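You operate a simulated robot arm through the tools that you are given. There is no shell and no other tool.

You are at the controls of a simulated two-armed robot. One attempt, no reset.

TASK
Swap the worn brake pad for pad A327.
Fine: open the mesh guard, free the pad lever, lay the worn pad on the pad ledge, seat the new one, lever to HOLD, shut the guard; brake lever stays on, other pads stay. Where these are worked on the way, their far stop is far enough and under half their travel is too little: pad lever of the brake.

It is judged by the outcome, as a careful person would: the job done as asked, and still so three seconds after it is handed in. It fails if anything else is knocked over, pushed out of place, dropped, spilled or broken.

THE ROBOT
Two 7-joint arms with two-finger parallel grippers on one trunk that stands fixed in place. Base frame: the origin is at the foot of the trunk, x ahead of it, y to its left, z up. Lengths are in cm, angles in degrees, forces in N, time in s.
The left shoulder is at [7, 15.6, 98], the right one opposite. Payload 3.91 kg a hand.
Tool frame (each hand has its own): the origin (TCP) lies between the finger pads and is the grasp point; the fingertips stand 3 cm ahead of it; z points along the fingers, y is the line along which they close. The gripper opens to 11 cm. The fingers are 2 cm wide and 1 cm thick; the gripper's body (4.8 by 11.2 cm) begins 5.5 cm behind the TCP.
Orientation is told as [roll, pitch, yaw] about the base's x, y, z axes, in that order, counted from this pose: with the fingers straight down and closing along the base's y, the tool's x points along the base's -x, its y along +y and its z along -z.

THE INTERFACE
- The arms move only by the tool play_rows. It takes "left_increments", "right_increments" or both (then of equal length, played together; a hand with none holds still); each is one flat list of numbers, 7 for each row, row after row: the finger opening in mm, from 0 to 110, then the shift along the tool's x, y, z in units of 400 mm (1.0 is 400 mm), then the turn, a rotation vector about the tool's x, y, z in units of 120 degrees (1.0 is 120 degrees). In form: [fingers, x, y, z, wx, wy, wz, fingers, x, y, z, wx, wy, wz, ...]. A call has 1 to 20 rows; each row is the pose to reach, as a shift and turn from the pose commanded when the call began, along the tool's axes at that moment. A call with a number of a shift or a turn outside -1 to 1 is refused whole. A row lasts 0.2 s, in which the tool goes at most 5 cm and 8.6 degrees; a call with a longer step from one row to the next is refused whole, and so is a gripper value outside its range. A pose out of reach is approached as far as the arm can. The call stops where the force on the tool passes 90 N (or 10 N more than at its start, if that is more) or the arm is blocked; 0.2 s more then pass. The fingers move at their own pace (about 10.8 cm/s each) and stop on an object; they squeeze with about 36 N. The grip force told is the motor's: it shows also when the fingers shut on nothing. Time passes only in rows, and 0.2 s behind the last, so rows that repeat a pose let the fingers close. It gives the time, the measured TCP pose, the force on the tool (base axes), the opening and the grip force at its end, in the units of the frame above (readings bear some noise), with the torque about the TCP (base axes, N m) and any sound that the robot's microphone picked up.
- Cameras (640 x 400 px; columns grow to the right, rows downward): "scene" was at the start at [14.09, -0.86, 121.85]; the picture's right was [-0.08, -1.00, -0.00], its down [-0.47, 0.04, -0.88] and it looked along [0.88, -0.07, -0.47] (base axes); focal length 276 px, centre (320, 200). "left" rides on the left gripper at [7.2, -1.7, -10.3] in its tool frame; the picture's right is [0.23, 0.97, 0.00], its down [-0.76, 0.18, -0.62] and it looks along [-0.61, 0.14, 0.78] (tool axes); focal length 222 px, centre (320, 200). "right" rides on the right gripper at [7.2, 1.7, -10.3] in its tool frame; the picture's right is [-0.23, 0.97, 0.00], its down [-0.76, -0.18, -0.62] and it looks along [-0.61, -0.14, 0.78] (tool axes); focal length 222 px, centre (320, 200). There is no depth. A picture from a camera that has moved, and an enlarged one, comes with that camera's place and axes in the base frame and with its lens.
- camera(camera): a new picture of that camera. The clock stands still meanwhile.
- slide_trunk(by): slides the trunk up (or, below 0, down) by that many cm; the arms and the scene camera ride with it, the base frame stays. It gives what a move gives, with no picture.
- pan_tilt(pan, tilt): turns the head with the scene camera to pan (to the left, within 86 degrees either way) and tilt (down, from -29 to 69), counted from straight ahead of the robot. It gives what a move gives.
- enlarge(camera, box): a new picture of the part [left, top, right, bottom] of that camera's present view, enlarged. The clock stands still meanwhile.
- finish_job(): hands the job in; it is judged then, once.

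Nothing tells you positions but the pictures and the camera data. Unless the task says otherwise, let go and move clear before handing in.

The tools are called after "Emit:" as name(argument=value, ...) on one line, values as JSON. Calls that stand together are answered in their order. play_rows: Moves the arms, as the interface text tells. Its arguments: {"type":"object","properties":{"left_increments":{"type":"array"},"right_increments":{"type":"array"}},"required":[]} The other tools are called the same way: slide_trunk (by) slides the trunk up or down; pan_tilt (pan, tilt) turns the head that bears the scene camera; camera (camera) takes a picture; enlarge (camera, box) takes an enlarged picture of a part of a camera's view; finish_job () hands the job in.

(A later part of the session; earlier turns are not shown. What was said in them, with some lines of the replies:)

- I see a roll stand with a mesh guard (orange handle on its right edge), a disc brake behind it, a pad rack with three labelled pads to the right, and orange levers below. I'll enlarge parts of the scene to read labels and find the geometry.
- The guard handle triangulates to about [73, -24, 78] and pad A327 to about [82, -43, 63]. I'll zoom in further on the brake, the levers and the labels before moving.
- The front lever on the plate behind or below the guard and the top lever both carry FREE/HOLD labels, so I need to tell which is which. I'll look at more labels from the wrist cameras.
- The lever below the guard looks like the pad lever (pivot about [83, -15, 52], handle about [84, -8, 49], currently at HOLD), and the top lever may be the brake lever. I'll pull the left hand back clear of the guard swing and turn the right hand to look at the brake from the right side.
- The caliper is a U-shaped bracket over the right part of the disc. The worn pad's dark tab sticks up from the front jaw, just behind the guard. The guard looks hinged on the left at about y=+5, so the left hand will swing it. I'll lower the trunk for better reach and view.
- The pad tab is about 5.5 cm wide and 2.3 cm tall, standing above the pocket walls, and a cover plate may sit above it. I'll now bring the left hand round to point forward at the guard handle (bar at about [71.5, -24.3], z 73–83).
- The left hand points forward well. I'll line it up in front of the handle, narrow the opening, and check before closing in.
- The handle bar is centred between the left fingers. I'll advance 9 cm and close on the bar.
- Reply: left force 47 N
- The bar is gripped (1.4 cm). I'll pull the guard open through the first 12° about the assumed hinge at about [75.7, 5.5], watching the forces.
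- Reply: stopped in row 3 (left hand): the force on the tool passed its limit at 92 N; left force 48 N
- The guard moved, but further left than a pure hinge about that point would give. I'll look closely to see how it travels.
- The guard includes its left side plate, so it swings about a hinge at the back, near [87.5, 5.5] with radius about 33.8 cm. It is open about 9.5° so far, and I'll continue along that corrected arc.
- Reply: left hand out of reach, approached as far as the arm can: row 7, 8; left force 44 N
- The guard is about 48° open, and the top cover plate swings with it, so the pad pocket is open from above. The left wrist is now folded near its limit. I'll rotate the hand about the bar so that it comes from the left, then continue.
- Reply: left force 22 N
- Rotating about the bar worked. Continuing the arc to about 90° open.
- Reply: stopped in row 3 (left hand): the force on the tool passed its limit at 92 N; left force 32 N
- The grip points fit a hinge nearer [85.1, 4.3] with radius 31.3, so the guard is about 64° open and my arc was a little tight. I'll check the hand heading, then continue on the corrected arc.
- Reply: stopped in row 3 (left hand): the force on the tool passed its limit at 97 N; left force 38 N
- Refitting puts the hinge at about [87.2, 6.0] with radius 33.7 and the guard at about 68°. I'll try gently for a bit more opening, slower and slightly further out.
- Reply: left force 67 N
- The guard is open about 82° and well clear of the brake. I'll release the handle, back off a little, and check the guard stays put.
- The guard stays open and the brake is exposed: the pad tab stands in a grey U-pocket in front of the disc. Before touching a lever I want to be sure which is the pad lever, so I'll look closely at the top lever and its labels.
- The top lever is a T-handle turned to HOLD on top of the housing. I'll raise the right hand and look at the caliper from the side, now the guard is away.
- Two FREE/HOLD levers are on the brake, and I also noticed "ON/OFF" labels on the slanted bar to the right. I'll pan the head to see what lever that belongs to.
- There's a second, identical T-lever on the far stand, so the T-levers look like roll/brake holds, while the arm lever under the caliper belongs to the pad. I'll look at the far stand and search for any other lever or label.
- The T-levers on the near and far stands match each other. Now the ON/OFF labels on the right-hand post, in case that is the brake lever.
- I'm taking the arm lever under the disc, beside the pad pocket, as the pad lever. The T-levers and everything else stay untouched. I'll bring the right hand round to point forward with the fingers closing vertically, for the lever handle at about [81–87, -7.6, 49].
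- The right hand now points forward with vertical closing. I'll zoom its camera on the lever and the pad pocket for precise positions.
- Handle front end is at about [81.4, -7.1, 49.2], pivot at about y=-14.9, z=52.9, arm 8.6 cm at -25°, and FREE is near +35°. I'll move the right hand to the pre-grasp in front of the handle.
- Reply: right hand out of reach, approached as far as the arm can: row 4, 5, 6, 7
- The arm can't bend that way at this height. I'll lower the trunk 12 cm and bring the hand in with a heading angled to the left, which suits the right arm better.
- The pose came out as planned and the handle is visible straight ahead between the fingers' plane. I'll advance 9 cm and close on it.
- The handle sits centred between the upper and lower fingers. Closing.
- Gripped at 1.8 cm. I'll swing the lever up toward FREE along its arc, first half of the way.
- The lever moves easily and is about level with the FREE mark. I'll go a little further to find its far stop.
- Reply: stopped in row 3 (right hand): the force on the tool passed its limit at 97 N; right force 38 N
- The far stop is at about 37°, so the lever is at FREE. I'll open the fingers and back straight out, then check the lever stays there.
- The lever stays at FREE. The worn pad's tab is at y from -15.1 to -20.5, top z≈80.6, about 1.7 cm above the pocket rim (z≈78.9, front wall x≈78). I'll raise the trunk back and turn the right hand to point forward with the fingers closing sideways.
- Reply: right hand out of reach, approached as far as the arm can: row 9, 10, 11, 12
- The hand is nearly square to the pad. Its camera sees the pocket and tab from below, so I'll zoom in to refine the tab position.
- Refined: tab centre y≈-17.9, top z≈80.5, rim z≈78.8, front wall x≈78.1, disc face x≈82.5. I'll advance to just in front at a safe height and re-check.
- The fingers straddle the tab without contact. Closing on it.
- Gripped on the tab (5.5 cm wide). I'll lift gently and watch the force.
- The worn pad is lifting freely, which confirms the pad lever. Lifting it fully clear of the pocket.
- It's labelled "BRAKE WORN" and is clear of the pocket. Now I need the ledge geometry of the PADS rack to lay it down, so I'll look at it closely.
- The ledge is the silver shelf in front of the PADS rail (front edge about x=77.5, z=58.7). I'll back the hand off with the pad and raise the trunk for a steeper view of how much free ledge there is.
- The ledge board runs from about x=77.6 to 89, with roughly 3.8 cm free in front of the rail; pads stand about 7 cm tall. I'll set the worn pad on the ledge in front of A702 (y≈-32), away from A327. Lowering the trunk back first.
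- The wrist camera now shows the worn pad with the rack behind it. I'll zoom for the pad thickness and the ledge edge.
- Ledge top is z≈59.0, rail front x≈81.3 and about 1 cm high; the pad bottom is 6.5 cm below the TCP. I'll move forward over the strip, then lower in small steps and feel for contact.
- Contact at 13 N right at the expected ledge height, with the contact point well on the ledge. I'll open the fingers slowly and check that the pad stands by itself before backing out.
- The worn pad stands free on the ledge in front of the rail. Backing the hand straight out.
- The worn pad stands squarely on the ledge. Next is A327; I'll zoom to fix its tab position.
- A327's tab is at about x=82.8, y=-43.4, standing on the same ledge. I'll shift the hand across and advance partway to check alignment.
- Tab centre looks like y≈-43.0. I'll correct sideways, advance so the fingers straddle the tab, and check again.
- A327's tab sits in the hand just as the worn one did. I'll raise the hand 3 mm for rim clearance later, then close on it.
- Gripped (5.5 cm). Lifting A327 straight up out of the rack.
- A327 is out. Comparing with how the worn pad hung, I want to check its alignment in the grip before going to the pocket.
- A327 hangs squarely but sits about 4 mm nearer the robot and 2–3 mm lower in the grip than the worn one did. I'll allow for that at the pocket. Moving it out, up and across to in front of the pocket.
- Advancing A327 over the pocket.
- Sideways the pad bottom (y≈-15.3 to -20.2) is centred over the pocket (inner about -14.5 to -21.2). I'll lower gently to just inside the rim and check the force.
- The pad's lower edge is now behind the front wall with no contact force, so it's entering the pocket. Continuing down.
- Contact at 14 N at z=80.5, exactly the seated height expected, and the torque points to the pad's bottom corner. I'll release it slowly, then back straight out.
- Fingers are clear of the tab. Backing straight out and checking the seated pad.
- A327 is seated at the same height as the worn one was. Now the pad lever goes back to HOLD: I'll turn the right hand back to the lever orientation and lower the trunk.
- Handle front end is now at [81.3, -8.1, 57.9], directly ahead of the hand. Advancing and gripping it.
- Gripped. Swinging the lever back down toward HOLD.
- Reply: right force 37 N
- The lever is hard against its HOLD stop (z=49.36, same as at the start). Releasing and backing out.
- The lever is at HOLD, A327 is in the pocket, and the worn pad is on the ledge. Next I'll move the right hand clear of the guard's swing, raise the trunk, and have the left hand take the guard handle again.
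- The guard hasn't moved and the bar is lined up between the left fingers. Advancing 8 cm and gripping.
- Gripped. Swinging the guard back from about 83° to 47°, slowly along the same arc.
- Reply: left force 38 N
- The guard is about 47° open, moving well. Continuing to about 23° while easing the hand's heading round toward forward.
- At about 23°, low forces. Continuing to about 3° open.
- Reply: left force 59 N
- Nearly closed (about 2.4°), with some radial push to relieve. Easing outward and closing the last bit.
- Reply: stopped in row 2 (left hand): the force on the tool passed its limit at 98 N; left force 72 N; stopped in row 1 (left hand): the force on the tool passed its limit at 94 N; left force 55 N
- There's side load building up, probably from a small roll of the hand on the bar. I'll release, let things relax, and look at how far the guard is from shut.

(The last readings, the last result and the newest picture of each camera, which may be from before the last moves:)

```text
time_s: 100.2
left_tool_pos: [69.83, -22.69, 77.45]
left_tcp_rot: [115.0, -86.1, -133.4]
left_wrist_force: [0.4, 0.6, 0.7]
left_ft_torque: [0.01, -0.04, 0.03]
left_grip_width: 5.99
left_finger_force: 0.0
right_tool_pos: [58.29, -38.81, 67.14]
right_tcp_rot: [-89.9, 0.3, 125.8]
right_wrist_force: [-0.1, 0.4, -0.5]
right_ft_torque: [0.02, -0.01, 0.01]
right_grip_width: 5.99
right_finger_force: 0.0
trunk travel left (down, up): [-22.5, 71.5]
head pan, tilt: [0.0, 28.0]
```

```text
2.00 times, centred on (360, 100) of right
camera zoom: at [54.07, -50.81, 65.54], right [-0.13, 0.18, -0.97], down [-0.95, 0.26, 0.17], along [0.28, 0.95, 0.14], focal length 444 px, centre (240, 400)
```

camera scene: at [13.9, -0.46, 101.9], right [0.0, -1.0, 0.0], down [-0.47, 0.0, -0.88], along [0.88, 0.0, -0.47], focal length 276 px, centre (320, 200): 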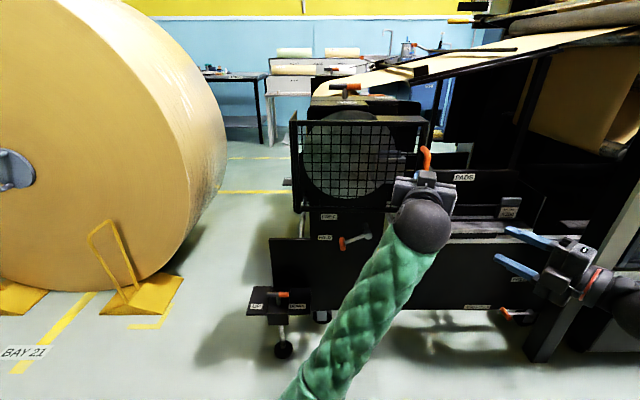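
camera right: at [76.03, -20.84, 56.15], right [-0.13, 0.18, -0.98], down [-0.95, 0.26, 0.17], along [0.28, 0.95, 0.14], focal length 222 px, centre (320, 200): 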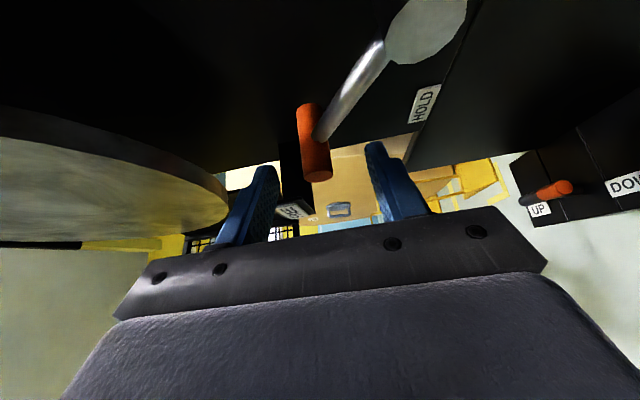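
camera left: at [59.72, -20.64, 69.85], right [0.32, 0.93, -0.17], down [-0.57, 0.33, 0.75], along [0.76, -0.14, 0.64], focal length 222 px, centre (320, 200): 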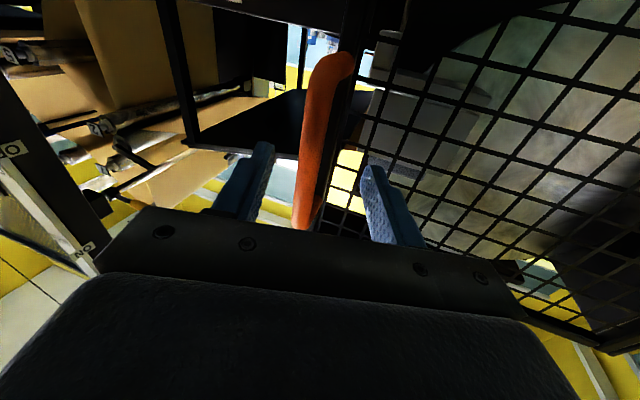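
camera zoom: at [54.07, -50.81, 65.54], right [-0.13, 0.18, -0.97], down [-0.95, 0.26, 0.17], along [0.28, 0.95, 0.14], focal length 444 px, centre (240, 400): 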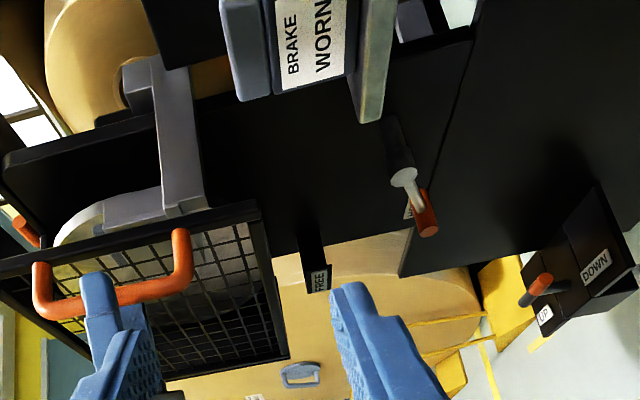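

In these zooms the guard's top bar is exactly level with the robot's lateral axis, so it is already shut and I was just pressing on its stop. I'll back the left hand off and compare with the original view.

Emit:
play_rows(left_increments=[65, 0, 0, -0.05, 0, 0, 0, 65, 0, 0, -0.12, 0, 0, 0, 65, 0, 0, -0.2, 0, 0, 0, 65, 0, 0.08, -0.26, 0, 0, 0, 65, 0, 0.18, -0.26, 0, 0, 0])

Emit:
pan_tilt(pan=-4.4, tilt=28)

Emit:
enlarge(camera="scene", box=[260, 95, 420, 195])

Emit:
enlarge(camera="scene", box=[340, 110, 420, 160])

Emit:
camera(camera="scene")

```text
time_s: 101.1
left_tool_pos: [62.45, -15.52, 83.46]
left_tcp_rot: [134.3, -77.2, -150.4]
left_wrist_force: [0.1, 0.4, -0.5]
left_ft_torque: [0.04, -0.06, 0.03]
left_grip_width: 6.5
left_finger_force: 0.1
right_tool_pos: [58.39, -38.8, 67.15]
right_tcp_rot: [-89.9, 0.4, 125.8]
right_wrist_force: [0.0, -0.2, 0.1]
right_ft_torque: [0.06, 0.01, -0.01]
right_grip_width: 6.01
right_finger_force: 0.0
trunk travel left (down, up): [-22.5, 71.5]
head pan, tilt: [0.0, 28.0]
stopped in row 4 (left hand): the arm was blocked; the commanded pose is now the measured one
```

```text
time_s: 101.8
left_tool_pos: [62.45, -15.52, 83.47]
left_tcp_rot: [134.5, -77.1, -150.4]
left_wrist_force: [-0.1, -0.6, -0.2]
left_ft_torque: [-0.02, -0.03, 0.01]
left_grip_width: 6.47
left_finger_force: 0.0
right_tool_pos: [58.18, -38.85, 67.24]
right_tcp_rot: [-89.9, 0.4, 125.7]
right_wrist_force: [-1.5, -0.1, -0.8]
right_ft_torque: [0.01, 0.01, 0.0]
right_grip_width: 5.99
right_finger_force: 0.0
trunk travel left (down, up): [-22.5, 71.5]
head pan, tilt: [-4.4, 28.0]
```

```text
4.00 times, centred on (340, 145) of scene
camera zoom: at [14.07, -0.89, 101.85], right [-0.08, -1.0, 0.0], down [-0.47, 0.04, -0.88], along [0.88, -0.07, -0.47], focal length 1105 px, centre (240, 420)
```

zoom: 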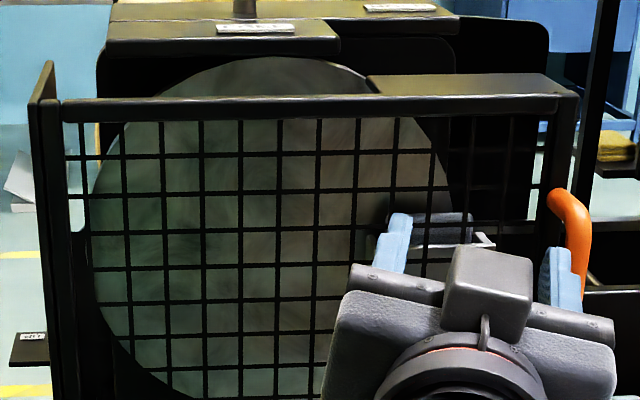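

```text
8.00 times, centred on (380, 135) of scene
camera zoom: at [14.07, -0.89, 101.85], right [-0.08, -1.0, 0.0], down [-0.47, 0.04, -0.88], along [0.88, -0.07, -0.47], focal length 2210 px, centre (-160, 720)
```

zoom: 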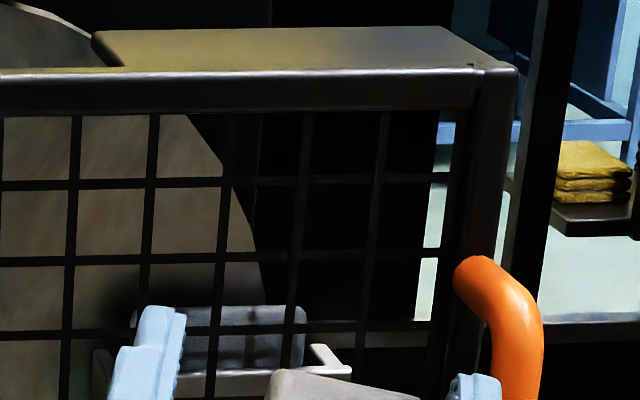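

```text
taken
camera scene: at [14.07, -0.89, 101.85], right [-0.08, -1.0, 0.0], down [-0.47, 0.04, -0.88], along [0.88, -0.07, -0.47], focal length 276 px, centre (320, 200)
```

scene: 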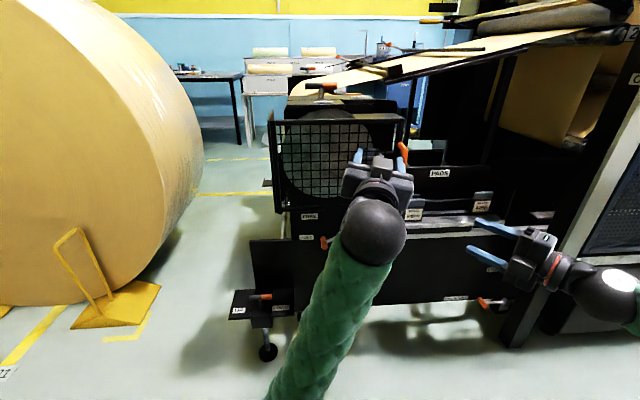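

The guard matches its original closed position to within a millimetre or two. The left arm reported being blocked while backing away, so I'll check its pose and surroundings before moving it again.

Emit:
camera(camera="left")

Emit:
enlarge(camera="scene", box=[220, 180, 420, 400])

Emit:
camera(camera="right")

```text
taken
camera left: at [53.64, -13.47, 74.53], right [0.3, 0.95, -0.07], down [-0.69, 0.26, 0.67], along [0.66, -0.15, 0.74], focal length 222 px, centre (320, 200)
```

left: 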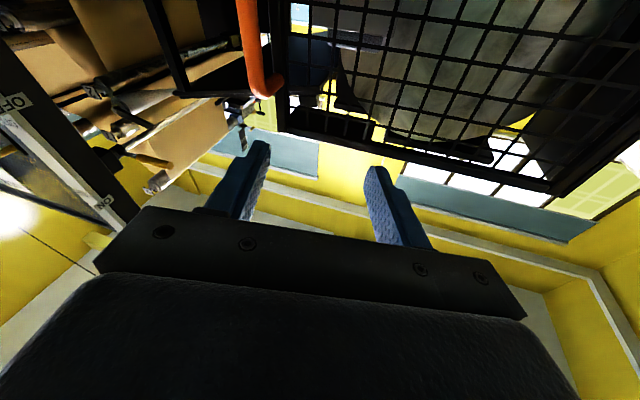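

```text
1.82 times, centred on (320, 290) of scene
camera zoom: at [14.07, -0.89, 101.85], right [-0.08, -1.0, 0.0], down [-0.47, 0.04, -0.88], along [0.88, -0.07, -0.47], focal length 502 px, centre (320, 36)
```

zoom: 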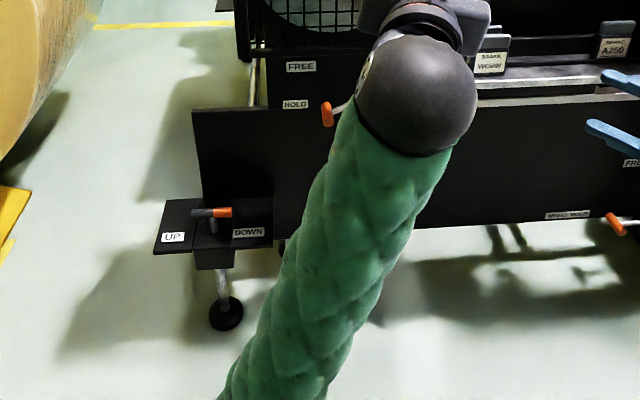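

```text
taken
camera right: at [54.09, -50.8, 65.56], right [-0.13, 0.18, -0.98], down [-0.95, 0.25, 0.17], along [0.28, 0.95, 0.14], focal length 222 px, centre (320, 200)
```

right: 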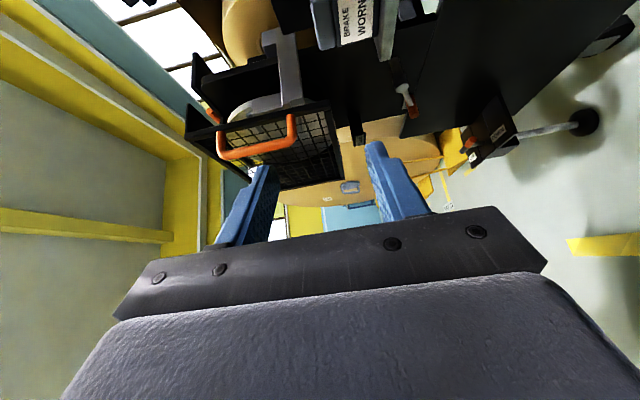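

Nothing is touching; the left arm had simply folded to its limit. To make sure the guard is fully home I'll close the left fingers, level the hand, and give the frame's top right corner a gentle push.

Emit:
play_rows(left_increments=[0, -0.0292, -0.0167, 0.0339, -0.0018, 0.019, -0.019, 0, -0.0584, -0.0334, 0.0678, -0.0035, 0.0381, -0.038, 0, -0.0875, -0.05, 0.1018, -0.0053, 0.0571, -0.0569, 0, -0.1167, -0.0667, 0.1357, -0.007, 0.0762, -0.0759])

Emit:
enlarge(camera="scene", box=[340, 100, 440, 175])

Emit:
camera(camera="left")

```text
time_s: 102.5
left_tool_pos: [68.27, -14.22, 80.91]
left_tcp_rot: [96.6, -79.4, -107.4]
left_wrist_force: [-0.4, 0.0, -0.9]
left_ft_torque: [0.01, 0.02, 0.01]
left_grip_width: 0.01
left_finger_force: 36.1
right_tool_pos: [58.31, -38.76, 67.21]
right_tcp_rot: [-89.9, 0.3, 125.8]
right_wrist_force: [0.4, -0.4, -0.4]
right_ft_torque: [-0.01, -0.04, 0.01]
right_grip_width: 6.0
right_finger_force: 0.1
trunk travel left (down, up): [-22.5, 71.5]
head pan, tilt: [-4.4, 28.0]
stopped in row 3 (left hand): the arm was blocked; the commanded pose is now the measured one
```

```text
5.33 times, centred on (390, 138) of scene
camera zoom: at [14.06, -0.86, 101.85], right [-0.08, -1.0, 0.0], down [-0.47, 0.04, -0.88], along [0.88, -0.07, -0.47], focal length 1474 px, centre (-53, 533)
```

zoom: 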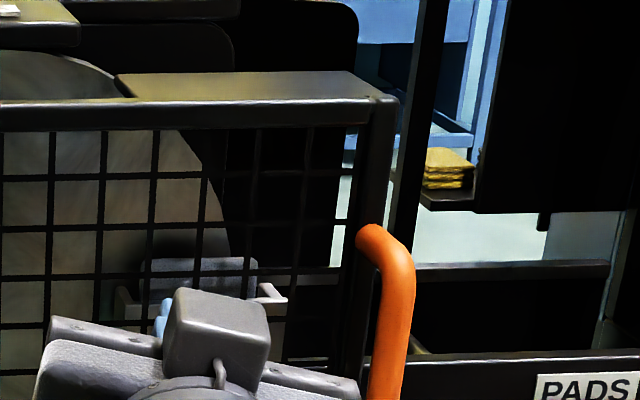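

```text
taken
camera left: at [58.16, -12.72, 73.3], right [0.19, 0.98, -0.04], down [-0.62, 0.16, 0.77], along [0.76, -0.12, 0.64], focal length 222 px, centre (320, 200)
```

left: 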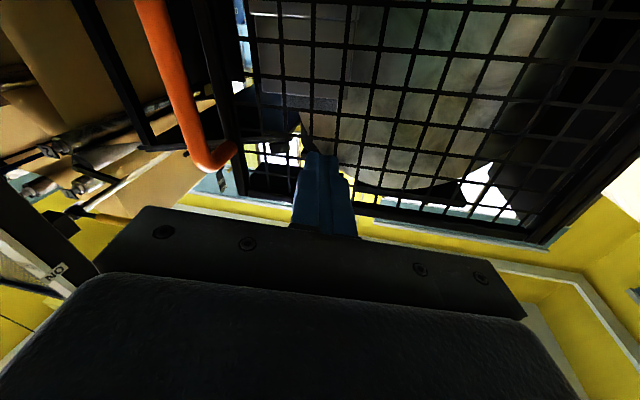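

Emit:
pan_tilt(pan=0, tilt=28)

Emit:
enlarge(camera="scene", box=[290, 112, 338, 142])

Emit:
enlarge(camera="scene", box=[390, 112, 438, 142])

```text
time_s: 103.2
left_tool_pos: [68.19, -14.28, 80.93]
left_tcp_rot: [96.3, -79.4, -107.2]
left_wrist_force: [0.8, -0.6, 0.3]
left_ft_torque: [0.03, 0.01, -0.02]
left_grip_width: 0.0
left_finger_force: 35.3
right_tool_pos: [58.39, -38.74, 67.08]
right_tcp_rot: [-90.0, 0.3, 125.8]
right_wrist_force: [-1.0, 0.4, -0.1]
right_ft_torque: [-0.01, 0.01, 0.02]
right_grip_width: 6.01
right_finger_force: 0.1
trunk travel left (down, up): [-22.5, 71.5]
head pan, tilt: [0.0, 28.0]
```

```text
13.33 times, centred on (314, 127) of scene
camera zoom: at [14.09, -0.19, 101.85], right [0.0, -1.0, 0.0], down [-0.47, 0.0, -0.88], along [0.88, 0.0, -0.47], focal length 3684 px, centre (400, 1173)
```

zoom: 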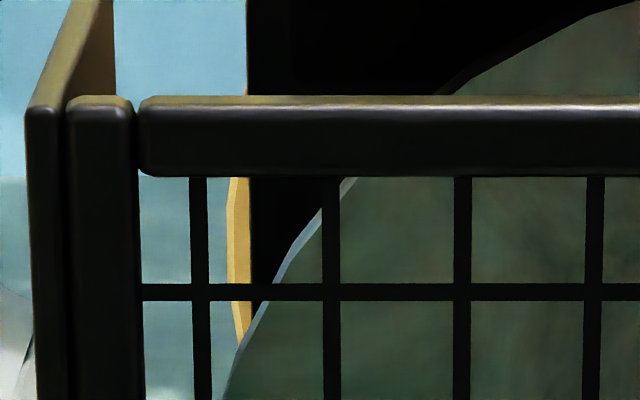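

```text
13.33 times, centred on (414, 127) of scene
camera zoom: at [14.09, -0.19, 101.85], right [0.0, -1.0, 0.0], down [-0.47, 0.0, -0.88], along [0.88, 0.0, -0.47], focal length 3684 px, centre (-933, 1173)
```

zoom: 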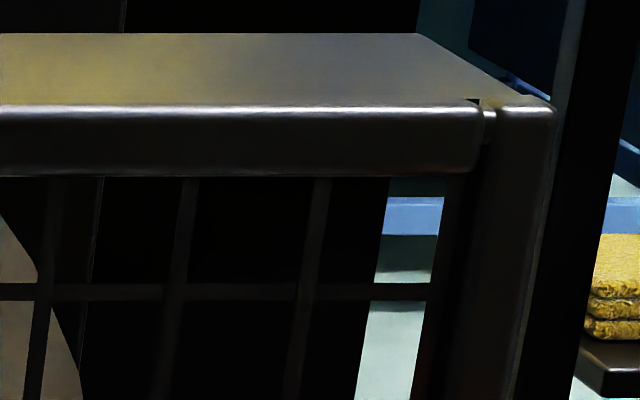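

Unchanged: the guard is parallel and matches the original view feature for feature, so it is shut. Now I'll bring the left hand away from the mesh, back to where it first stood in front of the guard.

Emit:
play_rows(left_increments=[20, -0.0138, 0.0358, -0.0389, 0.0294, -0.0004, -0.0226, 20, -0.0276, 0.0717, -0.0779, 0.0589, -0.0008, -0.0452, 20, -0.0414, 0.1075, -0.1168, 0.0883, -0.0011, -0.0678, 20, -0.0552, 0.1433, -0.1557, 0.1177, -0.0015, -0.0904])

Emit:
camera(camera="scene")

Emit:
camera(camera="left")

```text
time_s: 104.2
left_tool_pos: [63.47, -7.33, 83.16]
left_tcp_rot: [58.8, -88.4, -83.0]
left_wrist_force: [-0.3, 0.2, -0.1]
left_ft_torque: [0.02, -0.01, 0.02]
left_grip_width: 1.98
left_finger_force: 0.0
right_tool_pos: [58.31, -38.77, 67.12]
right_tcp_rot: [-90.0, 0.4, 125.8]
right_wrist_force: [-0.2, -1.0, -0.2]
right_ft_torque: [-0.03, 0.01, 0.01]
right_grip_width: 5.97
right_finger_force: 0.1
trunk travel left (down, up): [-22.5, 71.5]
head pan, tilt: [0.0, 28.0]
```

```text
taken
camera scene: at [14.09, -0.2, 101.85], right [0.0, -1.0, 0.0], down [-0.47, 0.0, -0.88], along [0.88, 0.0, -0.47], focal length 276 px, centre (320, 200)
```

scene: 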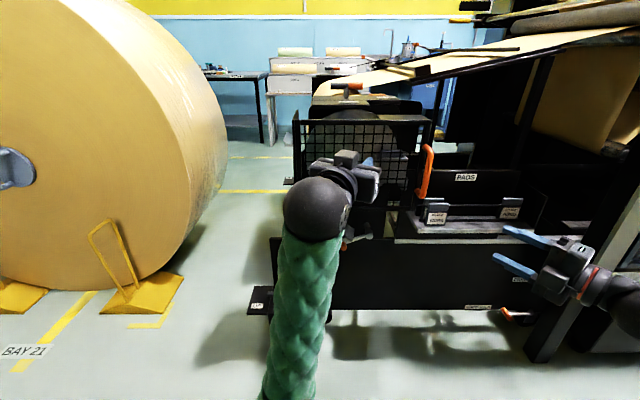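

```text
taken
camera left: at [53.35, -4.49, 76.03], right [0.4, 0.89, -0.2], down [-0.49, 0.4, 0.77], along [0.77, -0.21, 0.6], focal length 222 px, centre (320, 200)
```

left: 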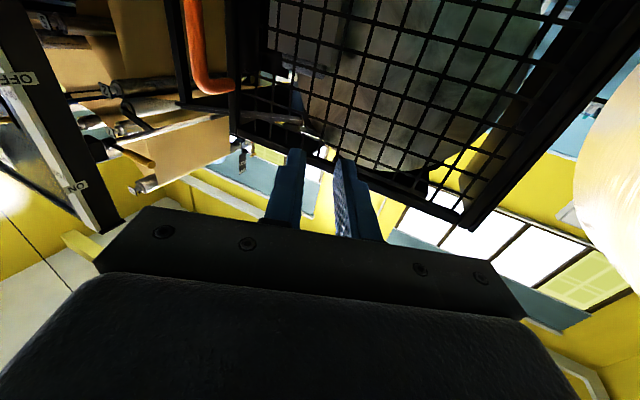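

The left hand is free again. I'll move it further back to the left, then do a final check of everything.

Emit:
play_rows(left_increments=[20, -0.0188, 0.0681, -0.0744, 0, 0, 0, 20, -0.0375, 0.1363, -0.1488, 0, 0, 0, 20, -0.0563, 0.2044, -0.2231, 0, 0, 0, 20, -0.075, 0.2725, -0.2975, 0, 0, 0])

Emit:
camera(camera="scene")

Emit:
enlarge(camera="scene", box=[280, 85, 440, 245])

Emit:
enlarge(camera="scene", box=[400, 170, 540, 258])

Emit:
enlarge(camera="scene", box=[230, 220, 390, 320])

```text
time_s: 105.2
left_tool_pos: [61.11, 5.86, 88.07]
left_tcp_rot: [-102.7, -89.7, 77.5]
left_wrist_force: [-0.5, 0.0, 0.7]
left_ft_torque: [0.0, 0.0, 0.0]
left_grip_width: 2.01
left_finger_force: 0.1
left hand out of reach, approached as far as the arm can: row 3, 4
right_tool_pos: [58.32, -38.73, 67.14]
right_tcp_rot: [-89.9, 0.3, 125.8]
right_wrist_force: [-0.1, 0.0, 0.0]
right_ft_torque: [-0.01, -0.01, -0.01]
right_grip_width: 6.03
right_finger_force: 0.1
trunk travel left (down, up): [-22.5, 71.5]
head pan, tilt: [0.0, 28.0]
```

```text
taken
camera scene: at [14.08, -0.19, 101.85], right [0.0, -1.0, 0.0], down [-0.47, 0.0, -0.88], along [0.88, 0.0, -0.47], focal length 276 px, centre (320, 200)
```

scene: 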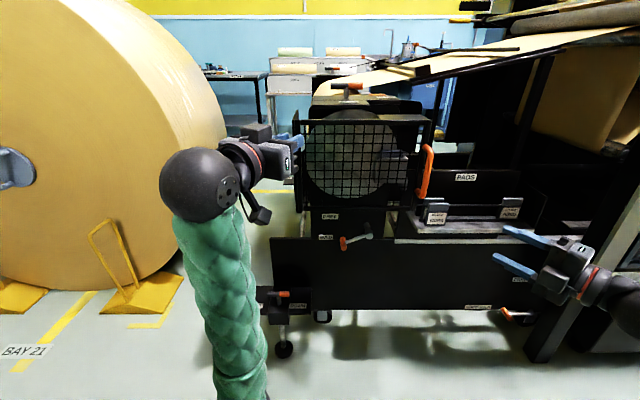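

```text
2.50 times, centred on (360, 165) of scene
camera zoom: at [14.08, -0.19, 101.85], right [0.0, -1.0, 0.0], down [-0.47, 0.0, -0.88], along [0.88, 0.0, -0.47], focal length 691 px, centre (220, 288)
```

zoom: 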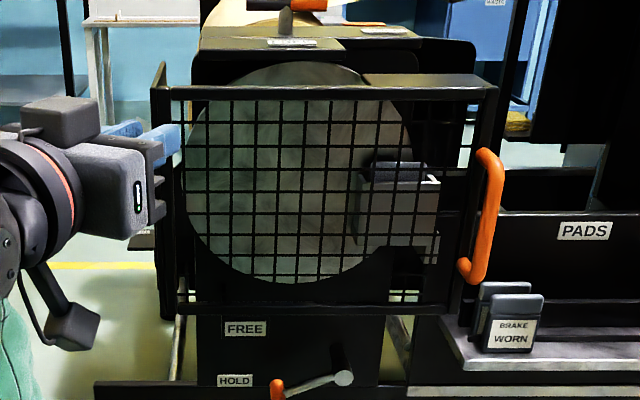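

```text
4.55 times, centred on (470, 214) of scene
camera zoom: at [14.08, -0.19, 101.85], right [0.0, -1.0, 0.0], down [-0.47, 0.0, -0.88], along [0.88, 0.0, -0.47], focal length 1256 px, centre (-362, 136)
```

zoom: 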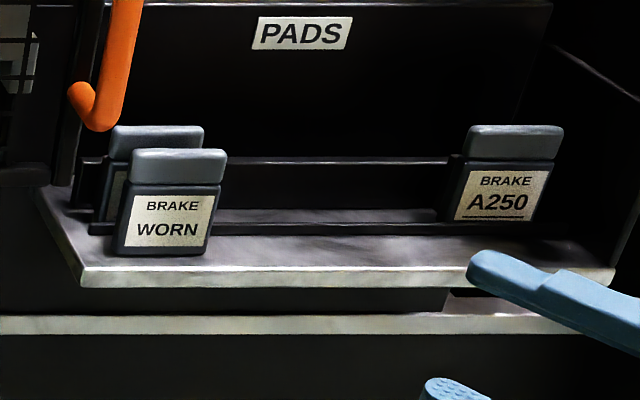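

```text
4.00 times, centred on (310, 270) of scene
camera zoom: at [14.08, -0.19, 101.85], right [0.0, -1.0, 0.0], down [-0.47, 0.0, -0.88], along [0.88, 0.0, -0.47], focal length 1105 px, centre (360, -80)
```

zoom: 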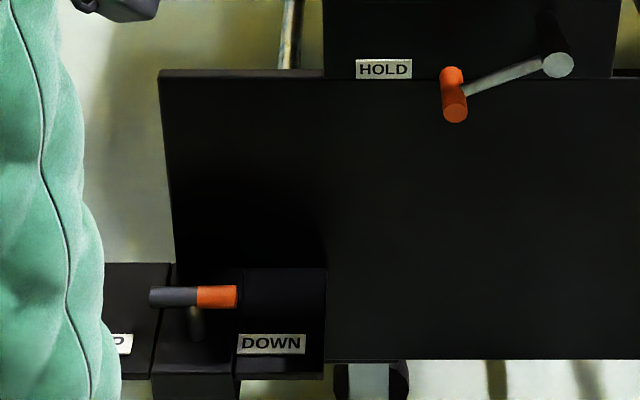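

Everything looks as asked:
- **Pad:** A327 is seated in the brake.
- **Levers:** the pad lever is on HOLD, and the T-lever and the other levers haven't been moved.
- **Guard:** shut in its original position.
- **Worn pad:** standing upright (not flat) on the pad ledge, with A702 and A250 in their slots.

Both hands are empty and clear, so I'm handing in.

Emit:
finish_job()

```text
The job is handed in.
```

I swapped the worn brake pad for A327 and handed the job in; no result came back.

- **New pad:** A327 is in the brake pocket, at the same height the worn pad sat.
- **Pad lever:** I moved it to its FREE stop for the swap, then back to its HOLD stop. No lever is labelled "pad lever". I took it to be the arm lever below the pocket, and the worn pad lifted out freely once that was at FREE.
- **Worn pad:** it is on the silver ledge under the PADS sign, in front of A702. It stands upright because the clear strip is too shallow to lay it flat without overhang.
- **Guard:** it is shut and matches its starting position in the camera view.
- **Left alone:** I didn't touch A702, A250 or any other lever. I took the brake lever to be the T-handle on top of the brake, which still points to HOLD.

Both hands are empty and clear of the machine.
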